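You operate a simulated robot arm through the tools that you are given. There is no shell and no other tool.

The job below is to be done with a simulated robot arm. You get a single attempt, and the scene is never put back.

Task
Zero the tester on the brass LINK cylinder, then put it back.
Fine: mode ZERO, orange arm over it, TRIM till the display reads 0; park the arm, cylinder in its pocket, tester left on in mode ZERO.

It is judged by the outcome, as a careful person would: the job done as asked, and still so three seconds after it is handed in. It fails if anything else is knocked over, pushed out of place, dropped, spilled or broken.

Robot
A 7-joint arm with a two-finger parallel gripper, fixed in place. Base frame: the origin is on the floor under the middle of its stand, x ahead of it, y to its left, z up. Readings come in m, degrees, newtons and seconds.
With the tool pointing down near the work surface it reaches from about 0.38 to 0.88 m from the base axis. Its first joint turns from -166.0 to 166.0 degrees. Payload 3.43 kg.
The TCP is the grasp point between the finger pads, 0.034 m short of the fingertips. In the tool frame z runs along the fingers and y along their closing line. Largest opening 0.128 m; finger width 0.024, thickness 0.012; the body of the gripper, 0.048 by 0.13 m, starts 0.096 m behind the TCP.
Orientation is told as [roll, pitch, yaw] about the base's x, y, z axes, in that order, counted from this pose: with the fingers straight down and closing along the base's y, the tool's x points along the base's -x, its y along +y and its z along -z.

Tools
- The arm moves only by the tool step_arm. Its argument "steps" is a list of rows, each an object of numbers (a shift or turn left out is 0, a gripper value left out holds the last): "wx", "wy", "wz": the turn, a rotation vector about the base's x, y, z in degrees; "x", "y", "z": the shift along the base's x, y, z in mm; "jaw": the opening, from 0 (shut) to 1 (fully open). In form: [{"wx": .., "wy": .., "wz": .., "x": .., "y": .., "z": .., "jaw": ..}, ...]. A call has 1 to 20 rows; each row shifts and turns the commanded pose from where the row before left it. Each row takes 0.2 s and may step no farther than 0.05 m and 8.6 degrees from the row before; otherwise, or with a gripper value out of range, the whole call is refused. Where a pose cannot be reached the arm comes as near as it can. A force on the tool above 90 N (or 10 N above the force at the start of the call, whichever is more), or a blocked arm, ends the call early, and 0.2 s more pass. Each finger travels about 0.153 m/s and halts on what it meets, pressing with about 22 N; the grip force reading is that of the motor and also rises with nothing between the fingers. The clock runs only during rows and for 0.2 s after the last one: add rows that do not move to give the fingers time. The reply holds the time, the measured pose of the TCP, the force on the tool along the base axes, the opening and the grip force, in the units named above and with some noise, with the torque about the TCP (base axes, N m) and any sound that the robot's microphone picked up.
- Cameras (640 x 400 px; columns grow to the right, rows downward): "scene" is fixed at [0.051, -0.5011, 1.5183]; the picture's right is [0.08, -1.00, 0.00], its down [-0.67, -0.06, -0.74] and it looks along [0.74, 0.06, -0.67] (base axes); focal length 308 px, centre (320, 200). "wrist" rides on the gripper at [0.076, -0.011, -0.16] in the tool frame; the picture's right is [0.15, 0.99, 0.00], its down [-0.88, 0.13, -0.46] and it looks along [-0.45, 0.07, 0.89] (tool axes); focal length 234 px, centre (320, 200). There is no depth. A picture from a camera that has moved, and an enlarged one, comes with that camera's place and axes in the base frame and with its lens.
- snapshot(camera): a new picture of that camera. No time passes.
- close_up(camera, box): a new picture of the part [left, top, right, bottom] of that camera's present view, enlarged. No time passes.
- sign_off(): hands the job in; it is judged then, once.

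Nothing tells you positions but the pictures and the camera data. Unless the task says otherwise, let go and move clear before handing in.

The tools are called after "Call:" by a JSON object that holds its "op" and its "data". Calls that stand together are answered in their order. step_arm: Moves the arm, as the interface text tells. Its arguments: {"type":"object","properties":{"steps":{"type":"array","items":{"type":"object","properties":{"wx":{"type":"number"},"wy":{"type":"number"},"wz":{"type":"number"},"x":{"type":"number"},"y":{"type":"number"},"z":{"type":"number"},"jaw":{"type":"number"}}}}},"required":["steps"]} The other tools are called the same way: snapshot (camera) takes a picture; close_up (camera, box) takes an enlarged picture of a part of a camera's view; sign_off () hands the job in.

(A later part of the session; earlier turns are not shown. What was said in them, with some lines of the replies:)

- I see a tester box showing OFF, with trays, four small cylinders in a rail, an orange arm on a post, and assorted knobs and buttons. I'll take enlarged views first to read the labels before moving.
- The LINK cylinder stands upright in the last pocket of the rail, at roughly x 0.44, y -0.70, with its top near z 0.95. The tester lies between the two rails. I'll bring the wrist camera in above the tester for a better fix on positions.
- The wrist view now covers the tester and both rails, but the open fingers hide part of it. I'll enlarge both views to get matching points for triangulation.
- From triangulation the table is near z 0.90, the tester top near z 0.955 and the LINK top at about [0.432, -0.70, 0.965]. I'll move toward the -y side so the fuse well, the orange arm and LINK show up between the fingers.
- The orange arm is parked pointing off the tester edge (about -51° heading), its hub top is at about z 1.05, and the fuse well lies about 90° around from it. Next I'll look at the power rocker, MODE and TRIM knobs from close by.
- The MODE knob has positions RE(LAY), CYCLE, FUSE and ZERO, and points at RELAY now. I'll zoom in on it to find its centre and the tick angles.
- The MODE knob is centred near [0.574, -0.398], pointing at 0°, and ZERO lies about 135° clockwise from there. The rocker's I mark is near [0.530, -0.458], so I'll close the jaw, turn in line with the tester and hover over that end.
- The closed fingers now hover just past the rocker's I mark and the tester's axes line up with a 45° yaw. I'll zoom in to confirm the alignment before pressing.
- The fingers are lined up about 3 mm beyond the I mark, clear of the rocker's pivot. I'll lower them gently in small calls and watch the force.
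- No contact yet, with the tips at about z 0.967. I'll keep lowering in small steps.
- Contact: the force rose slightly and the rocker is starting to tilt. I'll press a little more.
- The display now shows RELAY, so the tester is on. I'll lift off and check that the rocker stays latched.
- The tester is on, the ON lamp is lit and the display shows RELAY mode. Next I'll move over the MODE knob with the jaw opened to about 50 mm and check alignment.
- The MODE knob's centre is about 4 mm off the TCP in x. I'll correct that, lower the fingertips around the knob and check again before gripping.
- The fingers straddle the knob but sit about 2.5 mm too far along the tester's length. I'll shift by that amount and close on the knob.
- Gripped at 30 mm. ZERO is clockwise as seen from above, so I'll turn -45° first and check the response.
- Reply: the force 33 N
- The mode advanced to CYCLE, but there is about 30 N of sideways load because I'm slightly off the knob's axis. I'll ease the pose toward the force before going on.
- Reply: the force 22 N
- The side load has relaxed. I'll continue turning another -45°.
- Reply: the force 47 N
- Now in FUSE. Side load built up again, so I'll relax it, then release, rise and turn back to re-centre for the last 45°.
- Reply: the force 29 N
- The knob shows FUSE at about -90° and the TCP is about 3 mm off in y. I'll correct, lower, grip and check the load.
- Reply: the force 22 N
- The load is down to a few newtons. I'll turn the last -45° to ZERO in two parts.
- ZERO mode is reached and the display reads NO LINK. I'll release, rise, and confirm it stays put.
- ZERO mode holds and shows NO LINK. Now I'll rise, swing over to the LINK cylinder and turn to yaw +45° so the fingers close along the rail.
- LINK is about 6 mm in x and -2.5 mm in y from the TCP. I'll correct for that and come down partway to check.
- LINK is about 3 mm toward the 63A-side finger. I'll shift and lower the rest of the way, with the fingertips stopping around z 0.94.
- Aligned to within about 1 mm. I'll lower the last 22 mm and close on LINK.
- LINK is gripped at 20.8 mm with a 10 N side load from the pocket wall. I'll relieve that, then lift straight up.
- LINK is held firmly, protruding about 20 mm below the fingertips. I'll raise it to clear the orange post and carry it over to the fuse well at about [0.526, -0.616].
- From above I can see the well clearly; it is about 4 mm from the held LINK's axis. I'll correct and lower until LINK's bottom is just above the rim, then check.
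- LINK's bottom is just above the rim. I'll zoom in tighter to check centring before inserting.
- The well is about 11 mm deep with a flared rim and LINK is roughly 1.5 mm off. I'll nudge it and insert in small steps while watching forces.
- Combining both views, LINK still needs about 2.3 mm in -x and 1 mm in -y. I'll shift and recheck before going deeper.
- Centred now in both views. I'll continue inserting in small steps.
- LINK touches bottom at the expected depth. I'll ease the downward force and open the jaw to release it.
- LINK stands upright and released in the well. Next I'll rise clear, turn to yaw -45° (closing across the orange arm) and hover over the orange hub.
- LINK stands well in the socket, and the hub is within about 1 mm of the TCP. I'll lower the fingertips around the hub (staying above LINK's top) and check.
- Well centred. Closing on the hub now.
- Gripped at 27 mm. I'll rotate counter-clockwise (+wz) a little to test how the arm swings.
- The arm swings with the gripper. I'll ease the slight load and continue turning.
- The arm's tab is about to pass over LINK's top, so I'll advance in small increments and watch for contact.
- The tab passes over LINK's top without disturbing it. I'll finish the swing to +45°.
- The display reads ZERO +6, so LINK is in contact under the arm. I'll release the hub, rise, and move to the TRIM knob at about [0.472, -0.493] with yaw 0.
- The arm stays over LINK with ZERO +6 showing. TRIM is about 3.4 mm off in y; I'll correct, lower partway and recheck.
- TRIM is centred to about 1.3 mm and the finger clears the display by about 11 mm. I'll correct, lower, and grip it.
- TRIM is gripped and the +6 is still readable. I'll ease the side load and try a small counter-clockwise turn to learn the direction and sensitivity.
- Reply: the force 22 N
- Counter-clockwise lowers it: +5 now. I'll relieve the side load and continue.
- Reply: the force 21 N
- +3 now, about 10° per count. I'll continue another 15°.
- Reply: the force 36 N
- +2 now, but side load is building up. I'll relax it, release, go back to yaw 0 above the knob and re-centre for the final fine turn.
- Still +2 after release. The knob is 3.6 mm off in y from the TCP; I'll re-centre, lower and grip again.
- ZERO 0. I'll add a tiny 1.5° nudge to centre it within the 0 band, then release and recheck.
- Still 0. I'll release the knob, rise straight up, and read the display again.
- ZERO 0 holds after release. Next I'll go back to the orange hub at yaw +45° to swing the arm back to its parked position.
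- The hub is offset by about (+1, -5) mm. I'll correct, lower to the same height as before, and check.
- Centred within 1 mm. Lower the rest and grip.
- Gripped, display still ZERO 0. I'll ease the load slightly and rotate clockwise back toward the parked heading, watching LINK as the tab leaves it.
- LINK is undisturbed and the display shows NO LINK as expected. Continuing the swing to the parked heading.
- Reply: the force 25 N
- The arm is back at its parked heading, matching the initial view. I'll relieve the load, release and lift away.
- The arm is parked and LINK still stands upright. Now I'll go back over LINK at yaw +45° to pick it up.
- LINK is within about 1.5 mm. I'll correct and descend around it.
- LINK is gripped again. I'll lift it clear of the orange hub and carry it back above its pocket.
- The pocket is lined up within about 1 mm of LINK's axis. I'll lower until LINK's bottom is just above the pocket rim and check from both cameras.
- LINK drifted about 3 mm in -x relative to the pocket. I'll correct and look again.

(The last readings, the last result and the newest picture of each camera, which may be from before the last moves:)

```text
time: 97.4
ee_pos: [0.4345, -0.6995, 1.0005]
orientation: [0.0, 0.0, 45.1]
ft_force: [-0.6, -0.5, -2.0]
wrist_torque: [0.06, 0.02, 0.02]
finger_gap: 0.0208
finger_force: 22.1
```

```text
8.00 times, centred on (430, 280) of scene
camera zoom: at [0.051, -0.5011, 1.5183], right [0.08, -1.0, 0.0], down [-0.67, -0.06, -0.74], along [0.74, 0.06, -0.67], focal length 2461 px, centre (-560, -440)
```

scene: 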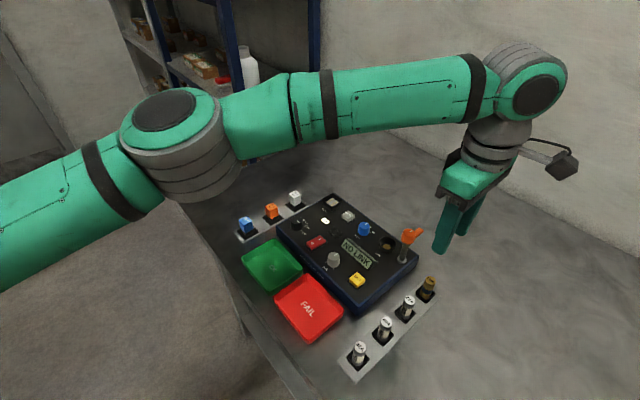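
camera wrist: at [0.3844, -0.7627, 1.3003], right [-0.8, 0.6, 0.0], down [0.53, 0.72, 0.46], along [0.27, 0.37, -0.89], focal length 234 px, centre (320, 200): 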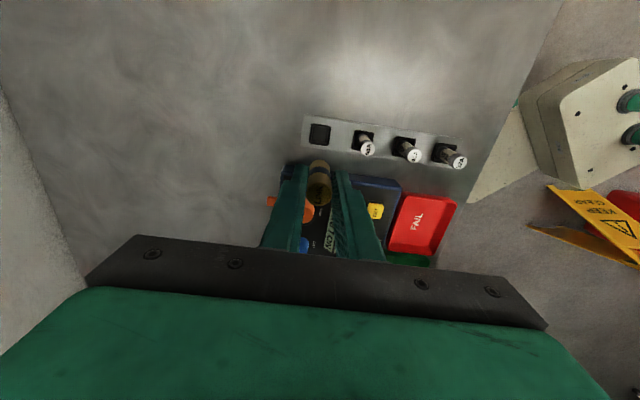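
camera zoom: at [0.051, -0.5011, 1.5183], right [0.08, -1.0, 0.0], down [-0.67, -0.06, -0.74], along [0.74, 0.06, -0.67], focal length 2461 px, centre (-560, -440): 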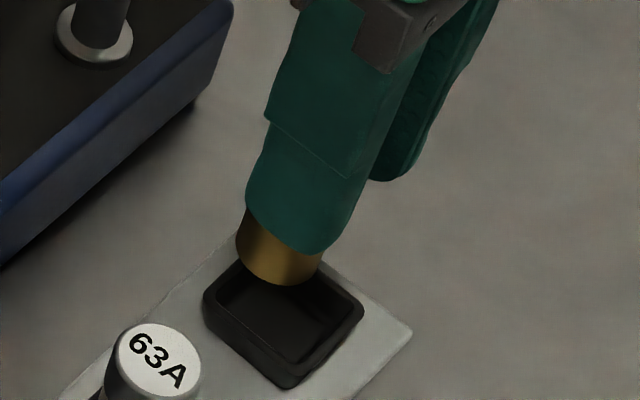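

Call:
{"op": "step_arm", "data": {"steps": [{"x": -2.5, "y": -1.0}, {}, {}]}}

Call:
{"op": "close_up", "data": {"camera": "wrist", "box": [280, 110, 360, 190]}}

```text
time: 98.2
ee_pos: [0.4312, -0.7002, 1.0018]
orientation: [0.0, -0.1, 45.0]
ft_force: [0.6, 0.6, -1.8]
wrist_torque: [0.0, 0.03, 0.02]
finger_gap: 0.0207
finger_force: 21.7
```

```text
5.00 times, centred on (320, 150) of wrist
camera zoom: at [0.3847, -0.7622, 1.1612], right [-0.8, 0.6, 0.0], down [0.53, 0.72, 0.46], along [0.27, 0.37, -0.89], focal length 1171 px, centre (320, 450)
```

zoom: 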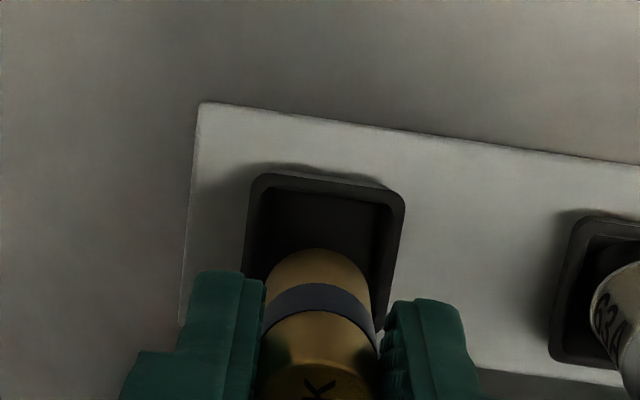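

Centred now. I'll lower further and re-check just above the rim.

Call:
{"op": "step_arm", "data": {"steps": [{"z": -7}, {"z": -7}, {}, {}]}}

Call:
{"op": "close_up", "data": {"camera": "wrist", "box": [280, 110, 360, 190]}}

Call:
{"op": "close_up", "data": {"camera": "scene", "box": [410, 265, 450, 305]}}

```text
time: 99.2
ee_pos: [0.43, -0.7, 0.988]
orientation: [0.0, 0.1, 45.2]
ft_force: [-1.8, -0.7, -1.5]
wrist_torque: [0.02, -0.15, -0.01]
finger_gap: 0.021
finger_force: 22.5
```

```text
5.00 times, centred on (320, 150) of wrist
camera zoom: at [0.3856, -0.7605, 1.1476], right [-0.8, 0.59, 0.0], down [0.53, 0.72, 0.46], along [0.27, 0.37, -0.89], focal length 1171 px, centre (320, 450)
```

zoom: 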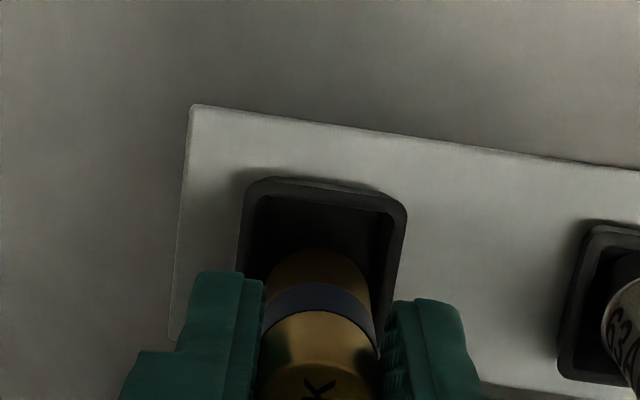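

```text
10.00 times, centred on (430, 285) of scene
camera zoom: at [0.051, -0.5011, 1.5183], right [0.08, -1.0, 0.0], down [-0.67, -0.06, -0.74], along [0.74, 0.06, -0.67], focal length 3076 px, centre (-780, -650)
```

zoom: 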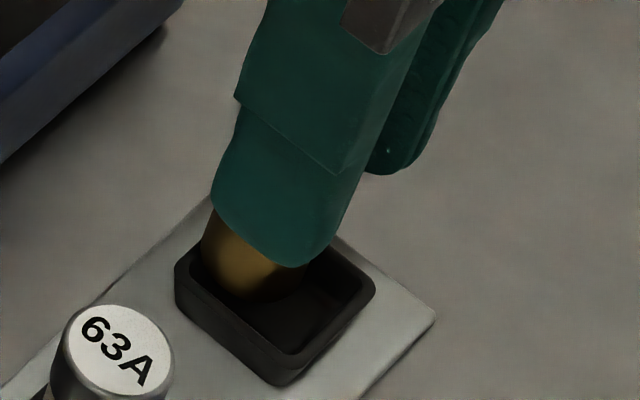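

The scene view shows LINK sitting about 3–5 mm too far along the tester-length axis (it is slightly offset in the grip). I'll lift a little, shift back by 3 mm and re-check.

Call:
{"op": "step_arm", "data": {"steps": [{"z": 4}, {"x": -2.2, "y": -2.2}, {}, {}]}}

Call:
{"op": "close_up", "data": {"camera": "wrist", "box": [280, 110, 360, 190]}}

Call:
{"op": "close_up", "data": {"camera": "scene", "box": [410, 265, 450, 305]}}

```text
time: 100.2
ee_pos: [0.4299, -0.7015, 0.9931]
orientation: [-0.1, 0.0, 45.1]
ft_force: [-0.9, 1.0, -1.4]
wrist_torque: [-0.02, -0.01, -0.01]
finger_gap: 0.0212
finger_force: 22.2
```

```text
5.00 times, centred on (320, 150) of wrist
camera zoom: at [0.3836, -0.7634, 1.1517], right [-0.8, 0.59, 0.0], down [0.53, 0.72, 0.46], along [0.27, 0.37, -0.89], focal length 1171 px, centre (320, 450)
```

zoom: 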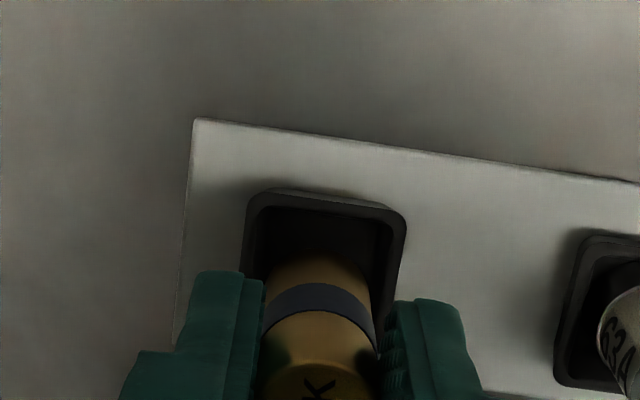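

```text
10.00 times, centred on (430, 285) of scene
camera zoom: at [0.051, -0.5011, 1.5183], right [0.08, -1.0, 0.0], down [-0.67, -0.06, -0.74], along [0.74, 0.06, -0.67], focal length 3076 px, centre (-780, -650)
```

zoom: 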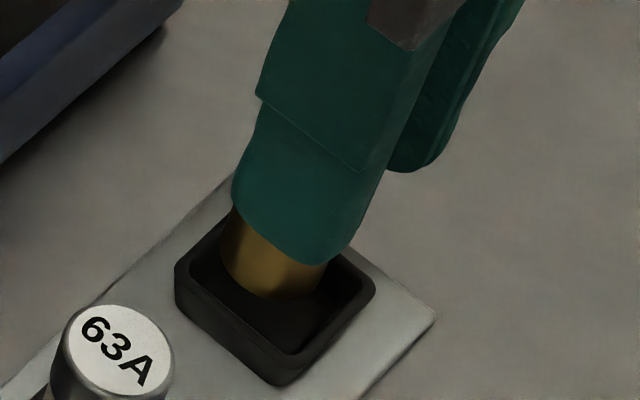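

Much better; a final nudge of about 1.5 mm, then lower in small steps watching the force.

Call:
{"op": "step_arm", "data": {"steps": [{"x": -1.0, "y": -1.0}, {"z": -4}, {}, {}]}}

Call:
{"op": "close_up", "data": {"camera": "wrist", "box": [280, 110, 360, 190]}}

Call:
{"op": "close_up", "data": {"camera": "scene", "box": [410, 265, 450, 305]}}

```text
time: 101.2
ee_pos: [0.4256, -0.7048, 0.9889]
orientation: [-0.1, 0.1, 45.0]
ft_force: [0.8, -0.2, -2.2]
wrist_torque: [-0.03, 0.02, -0.02]
finger_gap: 0.0209
finger_force: 22.1
```

```text
5.00 times, centred on (320, 150) of wrist
camera zoom: at [0.3788, -0.7658, 1.1475], right [-0.8, 0.6, 0.0], down [0.53, 0.71, 0.46], along [0.27, 0.36, -0.89], focal length 1171 px, centre (320, 450)
```

zoom: 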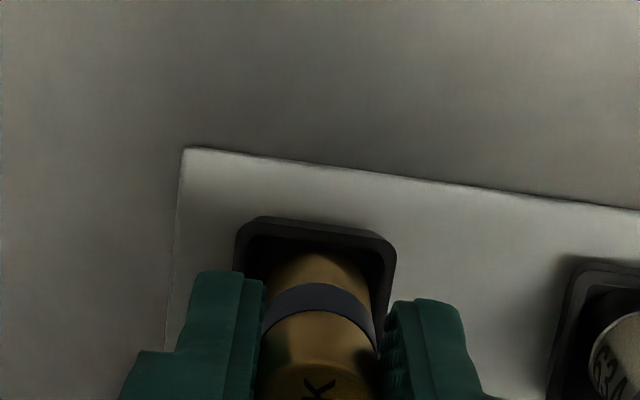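

```text
10.00 times, centred on (430, 285) of scene
camera zoom: at [0.051, -0.5011, 1.5183], right [0.08, -1.0, 0.0], down [-0.67, -0.06, -0.74], along [0.74, 0.06, -0.67], focal length 3076 px, centre (-780, -650)
```

zoom: 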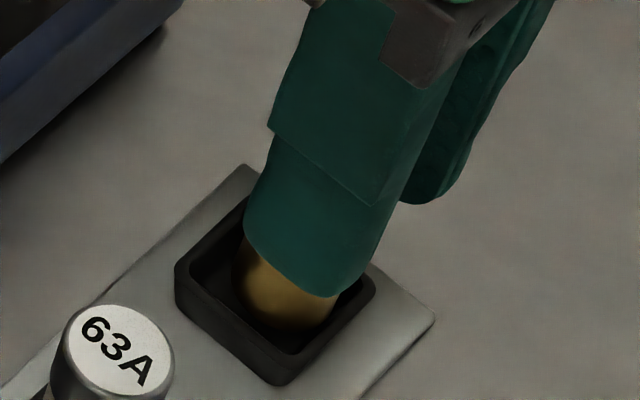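

It overshot by a few mm (the arm has some slack). I'll nudge back by +2.5 mm each in x and y and check.

Call:
{"op": "step_arm", "data": {"steps": [{"z": 2}, {"x": 1.5, "y": 1.5}, {"x": 1.0, "y": 1.0}, {}, {}]}}

Call:
{"op": "close_up", "data": {"camera": "wrist", "box": [280, 110, 360, 190]}}

Call:
{"op": "close_up", "data": {"camera": "scene", "box": [410, 265, 450, 305]}}

```text
time: 102.4
ee_pos: [0.4277, -0.701, 0.9896]
orientation: [0.2, -0.1, 44.9]
ft_force: [-0.3, 0.0, -1.7]
wrist_torque: [-0.01, -0.04, 0.02]
finger_gap: 0.0211
finger_force: 22.4
```

```text
5.00 times, centred on (320, 150) of wrist
camera zoom: at [0.3808, -0.763, 1.1494], right [-0.8, 0.6, 0.0], down [0.53, 0.71, 0.46], along [0.27, 0.37, -0.89], focal length 1171 px, centre (320, 450)
```

zoom: 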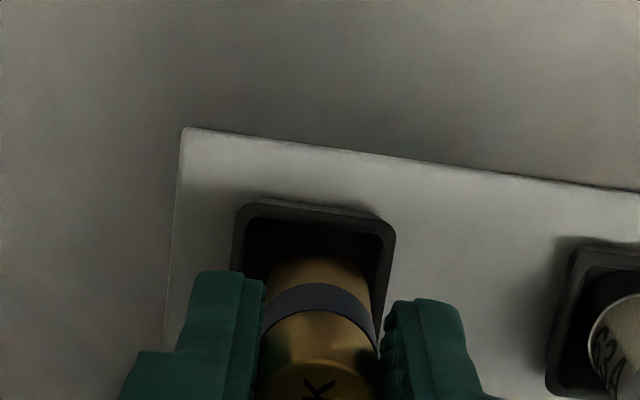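

```text
10.00 times, centred on (430, 285) of scene
camera zoom: at [0.051, -0.5011, 1.5183], right [0.08, -1.0, 0.0], down [-0.67, -0.06, -0.74], along [0.74, 0.06, -0.67], focal length 3076 px, centre (-780, -650)
```

zoom: 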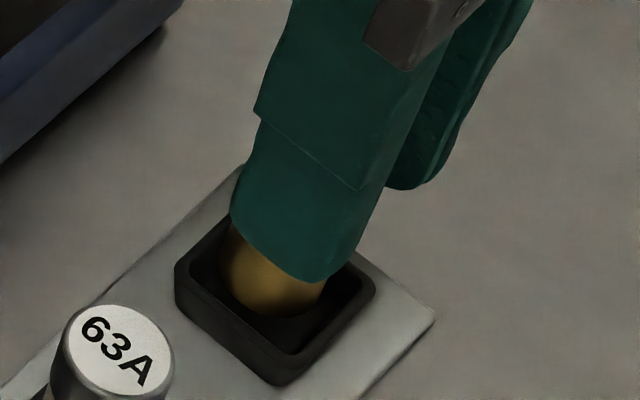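

Along the length it's now centred; it needs about 1.5 mm along the rail. Small nudge and re-check.

Call:
{"op": "step_arm", "data": {"steps": [{"x": 1.2, "y": -1.0}, {}, {}]}}

Call:
{"op": "close_up", "data": {"camera": "wrist", "box": [280, 110, 360, 190]}}

Call:
{"op": "close_up", "data": {"camera": "scene", "box": [410, 265, 450, 305]}}

```text
time: 103.2
ee_pos: [0.4328, -0.7018, 0.9883]
orientation: [0.1, 0.0, 45.1]
ft_force: [0.4, 0.8, -1.6]
wrist_torque: [-0.02, 0.01, 0.0]
finger_gap: 0.0207
finger_force: 22.3
```

```text
5.00 times, centred on (320, 150) of wrist
camera zoom: at [0.3867, -0.7626, 1.1487], right [-0.8, 0.59, 0.0], down [0.53, 0.72, 0.46], along [0.27, 0.37, -0.89], focal length 1171 px, centre (320, 450)
```

zoom: 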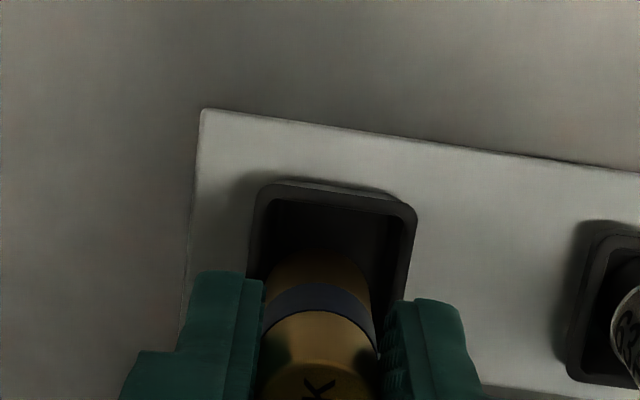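

```text
10.00 times, centred on (430, 285) of scene
camera zoom: at [0.051, -0.5011, 1.5183], right [0.08, -1.0, 0.0], down [-0.67, -0.06, -0.74], along [0.74, 0.06, -0.67], focal length 3076 px, centre (-780, -650)
```

zoom: 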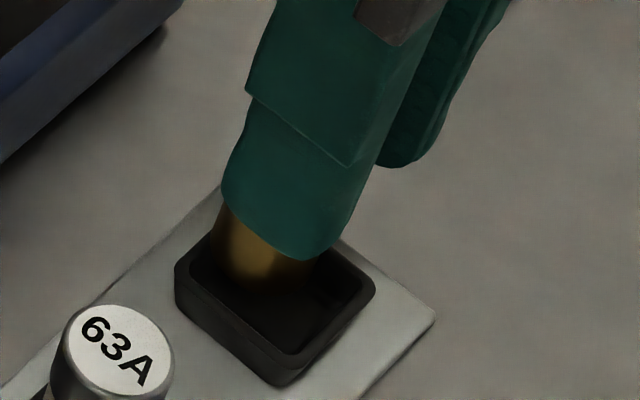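

The arm's position jitters by a couple of mm per move. The measured target for centred placement is about [0.4285, -0.7025]; I'll nudge toward it and verify.

Call:
{"op": "step_arm", "data": {"steps": [{"x": -3.0, "y": -0.8}, {}, {}]}}

Call:
{"op": "close_up", "data": {"camera": "wrist", "box": [280, 110, 360, 190]}}

Call:
{"op": "close_up", "data": {"camera": "scene", "box": [410, 265, 450, 305]}}

```text
time: 104.0
ee_pos: [0.4235, -0.7037, 0.9886]
orientation: [-0.1, -0.1, 44.9]
ft_force: [-0.5, -1.1, -2.5]
wrist_torque: [-0.02, 0.03, -0.03]
finger_gap: 0.0211
finger_force: 21.7
```

```text
5.00 times, centred on (320, 150) of wrist
camera zoom: at [0.3773, -0.7652, 1.1494], right [-0.8, 0.6, 0.0], down [0.53, 0.71, 0.46], along [0.27, 0.36, -0.89], focal length 1171 px, centre (320, 450)
```

zoom: 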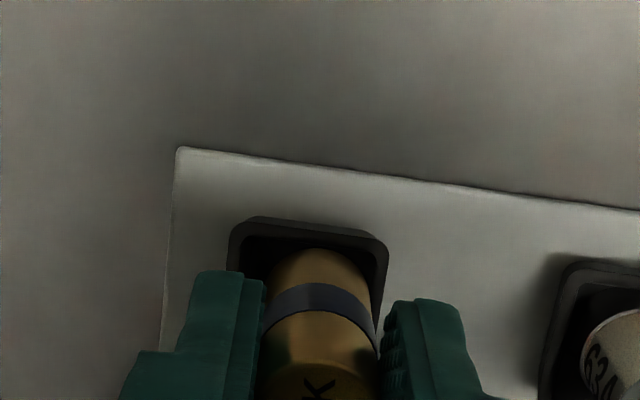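

```text
10.00 times, centred on (430, 285) of scene
camera zoom: at [0.051, -0.5011, 1.5183], right [0.08, -1.0, 0.0], down [-0.67, -0.06, -0.74], along [0.74, 0.06, -0.67], focal length 3076 px, centre (-780, -650)
```

zoom: 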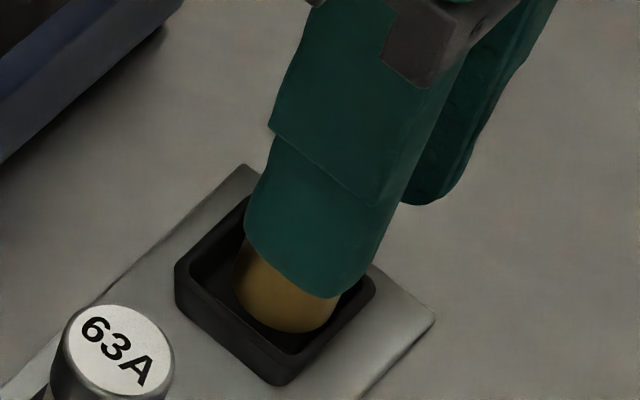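

Call:
{"op": "step_arm", "data": {"steps": [{}, {}, {}]}}

Call:
{"op": "step_arm", "data": {"steps": [{}]}}

Call:
{"op": "step_arm", "data": {"steps": [{}, {}]}}

```text
time: 104.8
ee_pos: [0.4285, -0.7014, 0.9884]
orientation: [0.0, 0.1, 45.1]
ft_force: [-0.2, 0.2, -2.3]
wrist_torque: [-0.01, 0.03, -0.03]
finger_gap: 0.0212
finger_force: 21.8
```

```text
time: 105.2
ee_pos: [0.4294, -0.7021, 0.9889]
orientation: [0.0, 0.0, 45.1]
ft_force: [-0.5, 0.5, -2.4]
wrist_torque: [-0.02, -0.02, 0.02]
finger_gap: 0.0206
finger_force: 21.6
```

```text
time: 105.8
ee_pos: [0.4234, -0.7025, 0.9889]
orientation: [0.0, 0.0, 44.8]
ft_force: [0.0, -1.1, -2.4]
wrist_torque: [-0.01, 0.04, -0.02]
finger_gap: 0.0208
finger_force: 21.7
```

The arm is swaying a few mm at this reach. I'll wait to see whether the sway dies out.

Call:
{"op": "step_arm", "data": {"steps": [{}, {}, {}, {}, {}, {}, {}, {}, {}, {}]}}

Call:
{"op": "step_arm", "data": {"steps": [{}]}}

Call:
{"op": "step_arm", "data": {"steps": [{}]}}

Call:
{"op": "step_arm", "data": {"steps": [{}]}}

Call:
{"op": "step_arm", "data": {"steps": [{}]}}

```text
time: 108.0
ee_pos: [0.4284, -0.7007, 0.9898]
orientation: [0.0, -0.1, 45.1]
ft_force: [-0.5, 0.1, -2.0]
wrist_torque: [-0.03, -0.02, -0.02]
finger_gap: 0.021
finger_force: 22.0
```

```text
time: 108.4
ee_pos: [0.4284, -0.7009, 0.9902]
orientation: [0.0, 0.0, 45.1]
ft_force: [0.3, -0.6, -2.3]
wrist_torque: [0.03, 0.04, -0.03]
finger_gap: 0.0209
finger_force: 21.8
```

```text
time: 108.8
ee_pos: [0.4238, -0.7028, 0.989]
orientation: [-0.1, 0.0, 44.9]
ft_force: [0.7, -0.6, -2.3]
wrist_torque: [0.02, 0.03, -0.03]
finger_gap: 0.0209
finger_force: 21.9
```

```text
time: 109.2
ee_pos: [0.4291, -0.7027, 0.9893]
orientation: [0.0, 0.0, 45.0]
ft_force: [0.6, -0.1, -0.8]
wrist_torque: [-0.01, -0.01, 0.0]
finger_gap: 0.021
finger_force: 22.2
```

```text
time: 109.6
ee_pos: [0.4281, -0.7015, 0.9885]
orientation: [0.0, 0.0, 45.1]
ft_force: [0.5, -0.9, -2.0]
wrist_torque: [-0.03, 0.04, 0.0]
finger_gap: 0.0208
finger_force: 21.7
```

The sway is persistent (±3 mm in x), so I'll centre its mean on the pocket: shift (+1.5, -0.6) and start lowering, checking force as LINK passes the rim.

Call:
{"op": "step_arm", "data": {"steps": [{"x": 1.5, "y": -0.6}, {"z": -3}, {"z": -2}]}}

Call:
{"op": "close_up", "data": {"camera": "wrist", "box": [280, 110, 360, 190]}}

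Call:
{"op": "close_up", "data": {"camera": "scene", "box": [410, 265, 450, 305]}}

```text
time: 110.4
ee_pos: [0.431, -0.704, 0.9844]
orientation: [0.0, 0.0, 45.0]
ft_force: [-0.2, -1.1, -1.4]
wrist_torque: [0.06, -0.03, 0.01]
finger_gap: 0.021
finger_force: 22.0
```

```text
5.00 times, centred on (320, 150) of wrist
camera zoom: at [0.3842, -0.7649, 1.1445], right [-0.8, 0.6, 0.0], down [0.53, 0.72, 0.46], along [0.27, 0.37, -0.89], focal length 1171 px, centre (320, 450)
```

zoom: 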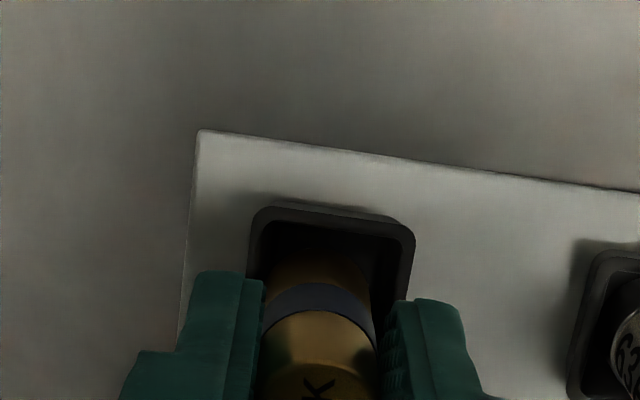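

```text
10.00 times, centred on (430, 285) of scene
camera zoom: at [0.051, -0.5011, 1.5183], right [0.08, -1.0, 0.0], down [-0.67, -0.06, -0.74], along [0.74, 0.06, -0.67], focal length 3076 px, centre (-780, -650)
```

zoom: 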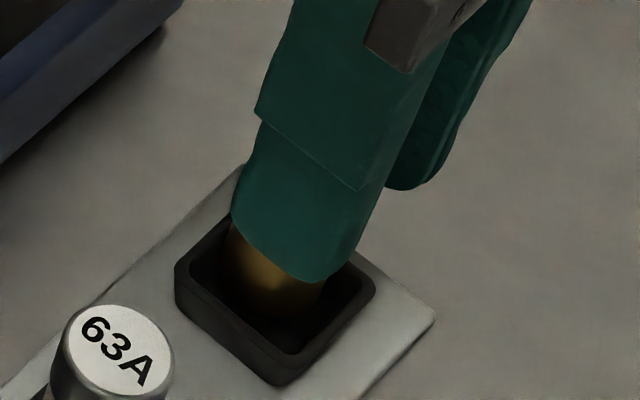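

LINK's bottom is entering the pocket with no contact force. Continuing down.

Call:
{"op": "step_arm", "data": {"steps": [{"z": -3}, {"z": -2}]}}

Call:
{"op": "close_up", "data": {"camera": "scene", "box": [410, 265, 450, 305]}}

```text
time: 111.0
ee_pos: [0.4288, -0.7034, 0.9792]
orientation: [0.0, 0.1, 45.0]
ft_force: [-3.9, -1.9, 0.5]
wrist_torque: [-0.13, 0.21, -0.01]
finger_gap: 0.0208
finger_force: 22.2
```

```text
10.00 times, centred on (430, 285) of scene
camera zoom: at [0.051, -0.5011, 1.5183], right [0.08, -1.0, 0.0], down [-0.67, -0.06, -0.74], along [0.74, 0.06, -0.67], focal length 3076 px, centre (-780, -650)
```

zoom: 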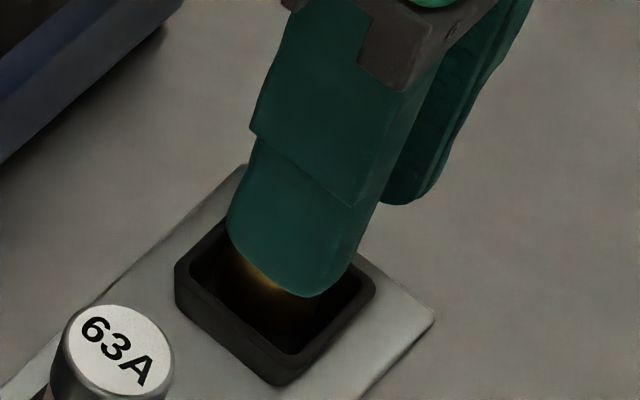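

Call:
{"op": "step_arm", "data": {"steps": [{"z": -2}, {"z": -2}]}}

```text
time: 111.6
ee_pos: [0.4292, -0.7046, 0.9767]
orientation: [-0.1, -0.1, 45.0]
ft_force: [0.7, -4.1, 8.0]
wrist_torque: [-0.23, 0.0, -0.07]
finger_gap: 0.0209
finger_force: 22.7
```

Call:
{"op": "step_arm", "data": {"steps": [{"z": -1.5}, {}]}}

Call:
{"op": "close_up", "data": {"camera": "scene", "box": [400, 250, 460, 310]}}

Call:
{"op": "close_up", "data": {"camera": "wrist", "box": [270, 110, 370, 210]}}

```text
time: 112.2
ee_pos: [0.4301, -0.7029, 0.9756]
orientation: [0.0, 0.1, 45.1]
ft_force: [-9.6, -7.5, 15.7]
wrist_torque: [-0.29, 0.38, -0.03]
finger_gap: 0.0215
finger_force: 21.9
```

```text
6.67 times, centred on (430, 280) of scene
camera zoom: at [0.051, -0.5011, 1.5183], right [0.08, -1.0, 0.0], down [-0.67, -0.06, -0.74], along [0.74, 0.06, -0.67], focal length 2051 px, centre (-413, -333)
```

zoom: 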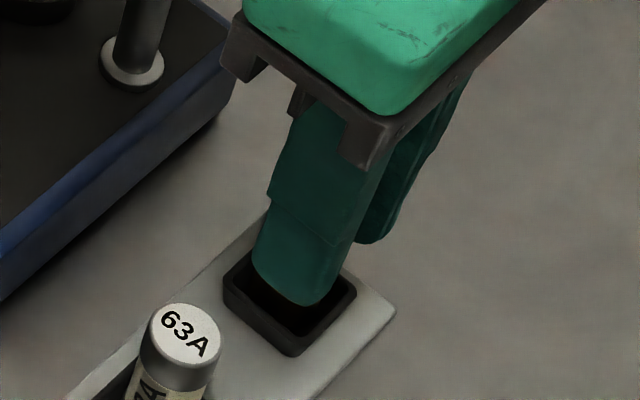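

```text
4.00 times, centred on (320, 160) of wrist
camera zoom: at [0.3844, -0.7641, 1.1347], right [-0.8, 0.6, 0.0], down [0.53, 0.72, 0.45], along [0.27, 0.36, -0.89], focal length 937 px, centre (320, 360)
```

zoom: 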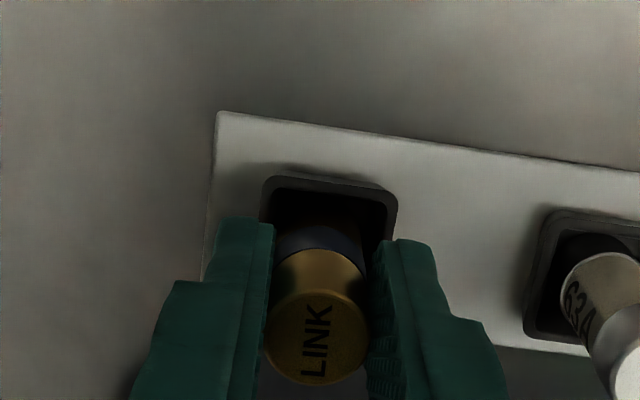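

LINK is on the pocket floor (same height as when picked, about 16 N down). I'll ease the side and down loads, then open gently.

Call:
{"op": "step_arm", "data": {"steps": [{"x": -1.0, "y": -0.8, "z": 0.8}, {"jaw": 0.24}, {"jaw": 0.34}, {}, {}]}}

Call:
{"op": "close_up", "data": {"camera": "wrist", "box": [270, 110, 370, 210]}}

Call:
{"op": "close_up", "data": {"camera": "scene", "box": [400, 250, 460, 310]}}

```text
time: 113.4
ee_pos: [0.4299, -0.7022, 0.9745]
orientation: [0.0, 0.0, 45.2]
ft_force: [0.7, 0.1, 0.6]
wrist_torque: [-0.03, 0.01, -0.03]
finger_gap: 0.0436
finger_force: 0.0
```

```text
4.00 times, centred on (320, 160) of wrist
camera zoom: at [0.384, -0.7638, 1.1347], right [-0.8, 0.59, 0.0], down [0.53, 0.72, 0.46], along [0.27, 0.37, -0.89], focal length 937 px, centre (320, 360)
```

zoom: 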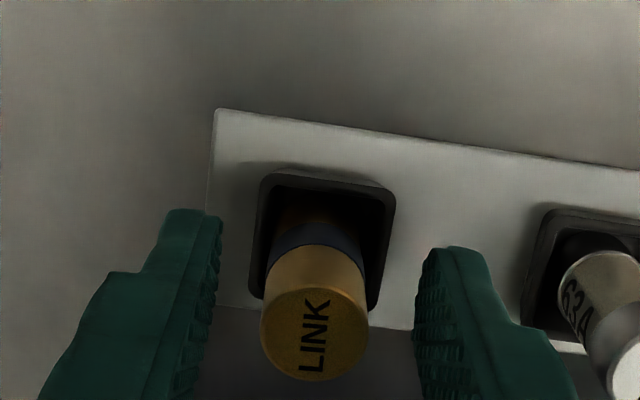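

```text
6.67 times, centred on (430, 280) of scene
camera zoom: at [0.051, -0.5011, 1.5183], right [0.08, -1.0, 0.0], down [-0.67, -0.06, -0.74], along [0.74, 0.06, -0.67], focal length 2051 px, centre (-413, -333)
```

zoom: 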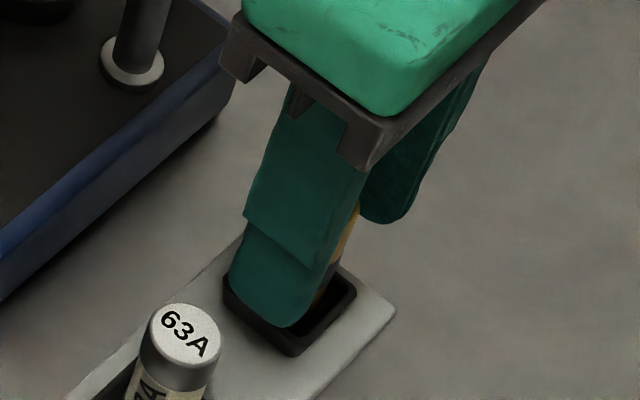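

LINK stands in its pocket. I'll lift straight up clear of it and check the whole scene.

Call:
{"op": "step_arm", "data": {"steps": [{"z": 12}, {"z": 20}, {"z": 30}, {"z": 40}, {"z": 40}, {"z": 40}, {}]}}

Call:
{"op": "snapshot", "data": {"camera": "wrist"}}

Call:
{"op": "close_up", "data": {"camera": "wrist", "box": [250, 90, 390, 220]}}

Call:
{"op": "close_up", "data": {"camera": "scene", "box": [370, 215, 450, 305]}}

```text
time: 115.0
ee_pos: [0.4242, -0.7005, 1.1568]
orientation: [0.0, 0.0, 45.1]
ft_force: [0.1, 1.1, 0.3]
wrist_torque: [0.0, 0.03, -0.02]
finger_gap: 0.0438
finger_force: 0.1
```

```text
taken
camera wrist: at [0.3792, -0.7631, 1.3165], right [-0.8, 0.59, 0.0], down [0.53, 0.72, 0.46], along [0.27, 0.37, -0.89], focal length 234 px, centre (320, 200)
```

wrist: 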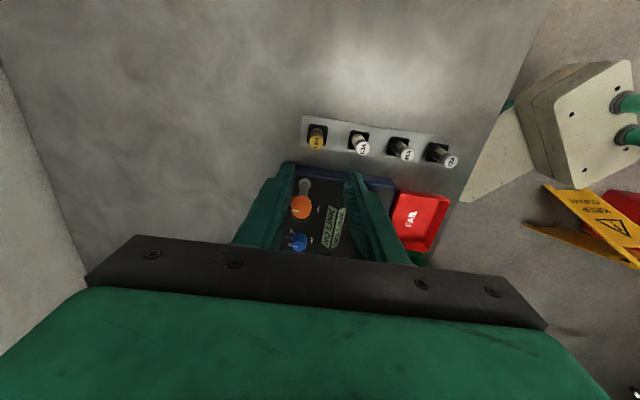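

```text
3.08 times, centred on (320, 155) of wrist
camera zoom: at [0.3792, -0.7631, 1.3165], right [-0.8, 0.59, 0.0], down [0.53, 0.72, 0.46], along [0.27, 0.37, -0.89], focal length 720 px, centre (320, 338)
```

zoom: 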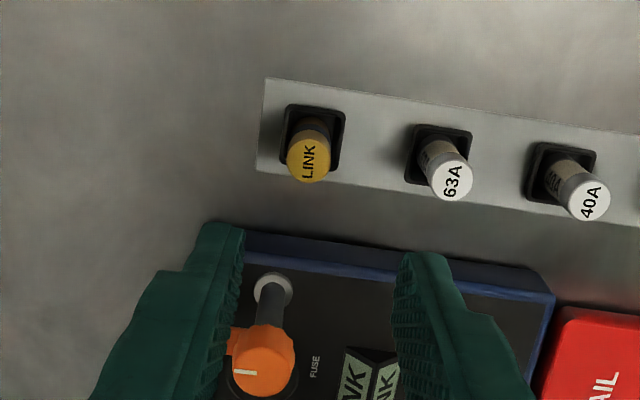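

```text
4.44 times, centred on (410, 260) of scene
camera zoom: at [0.051, -0.5011, 1.5183], right [0.08, -1.0, 0.0], down [-0.67, -0.06, -0.74], along [0.74, 0.06, -0.67], focal length 1367 px, centre (-80, -67)
```

zoom: 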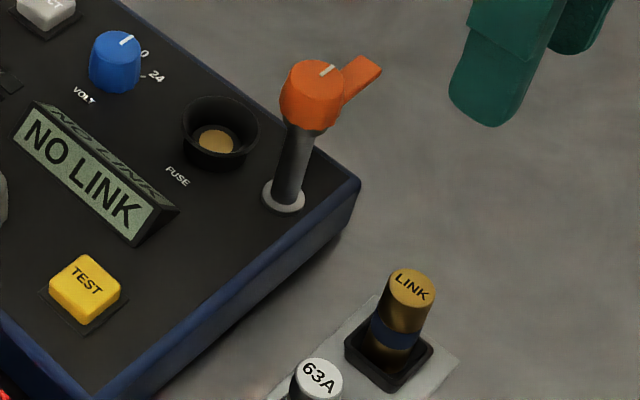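

LINK sits in its pocket as at the start, and the orange arm is parked. I'll back the gripper well away and make a final check of the tester.

Call:
{"op": "step_arm", "data": {"steps": [{"z": 40}, {"z": 35, "y": 20}, {"x": -20, "y": 35}, {"x": -20, "y": 40}, {"x": -20, "y": 40}, {"x": -20, "y": 40}, {"x": -20, "y": 40}, {}, {}]}}

Call:
{"op": "snapshot", "data": {"camera": "scene"}}

Call:
{"op": "close_up", "data": {"camera": "scene", "box": [270, 185, 430, 285]}}

Call:
{"op": "close_up", "data": {"camera": "scene", "box": [330, 250, 450, 390]}}

Call:
{"op": "snapshot", "data": {"camera": "wrist"}}

```text
time: 117.0
ee_pos: [0.3288, -0.4885, 1.231]
orientation: [0.0, 0.1, 45.1]
ft_force: [-0.9, 0.6, -0.2]
wrist_torque: [0.02, -0.01, 0.0]
finger_gap: 0.0435
finger_force: 0.1
```

```text
taken
```

scene: 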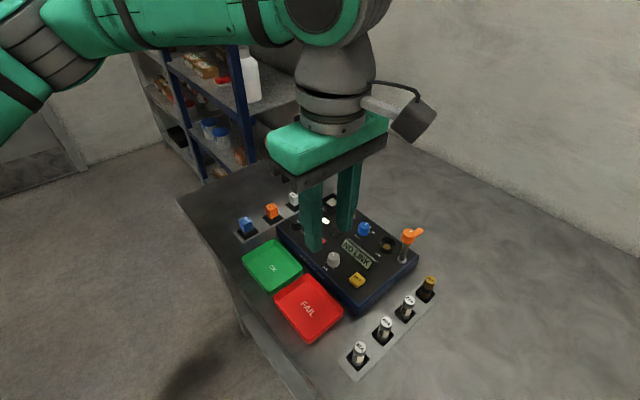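

```text
4.00 times, centred on (350, 235) of scene
camera zoom: at [0.051, -0.5011, 1.5183], right [0.08, -1.0, 0.0], down [-0.67, -0.06, -0.74], along [0.74, 0.06, -0.67], focal length 1230 px, centre (200, 60)
```

zoom: 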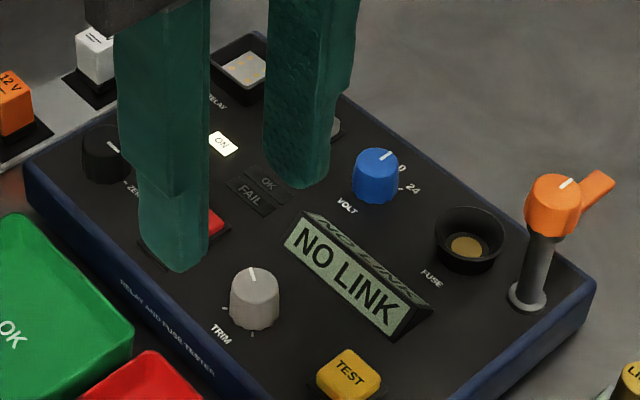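

```text
2.86 times, centred on (390, 320) of scene
camera zoom: at [0.051, -0.5011, 1.5183], right [0.08, -1.0, 0.0], down [-0.67, -0.06, -0.74], along [0.74, 0.06, -0.67], focal length 879 px, centre (120, -143)
```

zoom: 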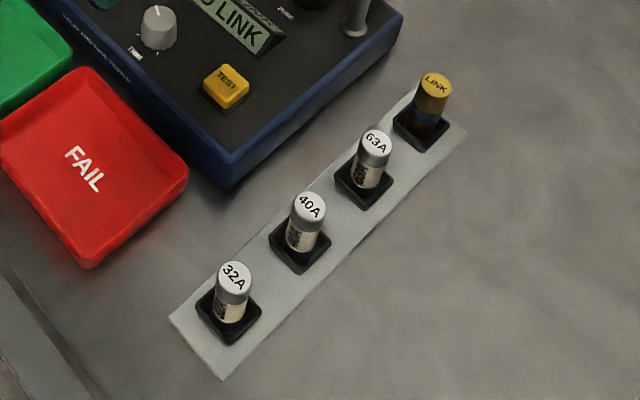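

```text
taken
camera wrist: at [0.2829, -0.5506, 1.3912], right [-0.8, 0.59, 0.0], down [0.53, 0.72, 0.46], along [0.27, 0.37, -0.89], focal length 234 px, centre (320, 200)
```

wrist: 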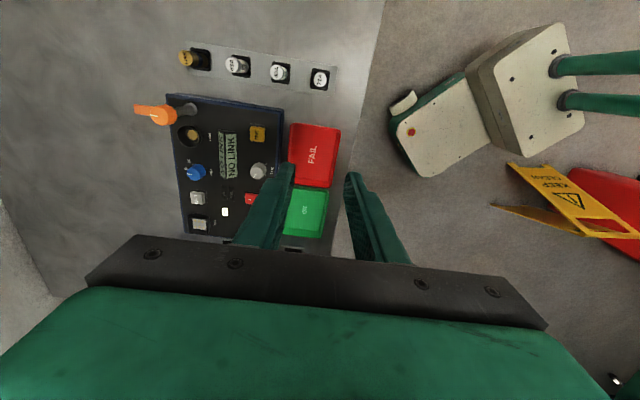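

Everything checks out: the tester is on in mode ZERO, and it now reads NO LINK only because LINK has been taken out after trimming to 0. The orange arm is parked at its original heading and LINK stands in its pocket. The other fuses, relays and trays haven't moved and the gripper is clear, so I'm handing in.

Call:
{"op": "sign_off", "data": {}}

```text
The job is handed in.
```

The tester is zeroed on the LINK cylinder. With LINK in the fuse well and the orange arm over it, I turned TRIM from +6 until the display read ZERO 0. It still read 0 after I let go of the knob.

- **Tester:** left on in mode ZERO. The display shows NO LINK, as it did before LINK went into the well.
- **Orange arm:** swung back to the heading it was parked at when I started.
- **LINK:** standing upright in its own pocket on the rail.
- **Everything else:** the other fuses, the relays, the trays and the tester itself looked to be where they were at the start. The gripper is empty and well clear.

The job has been handed in. No verdict has come back, so I can't say whether it passed.
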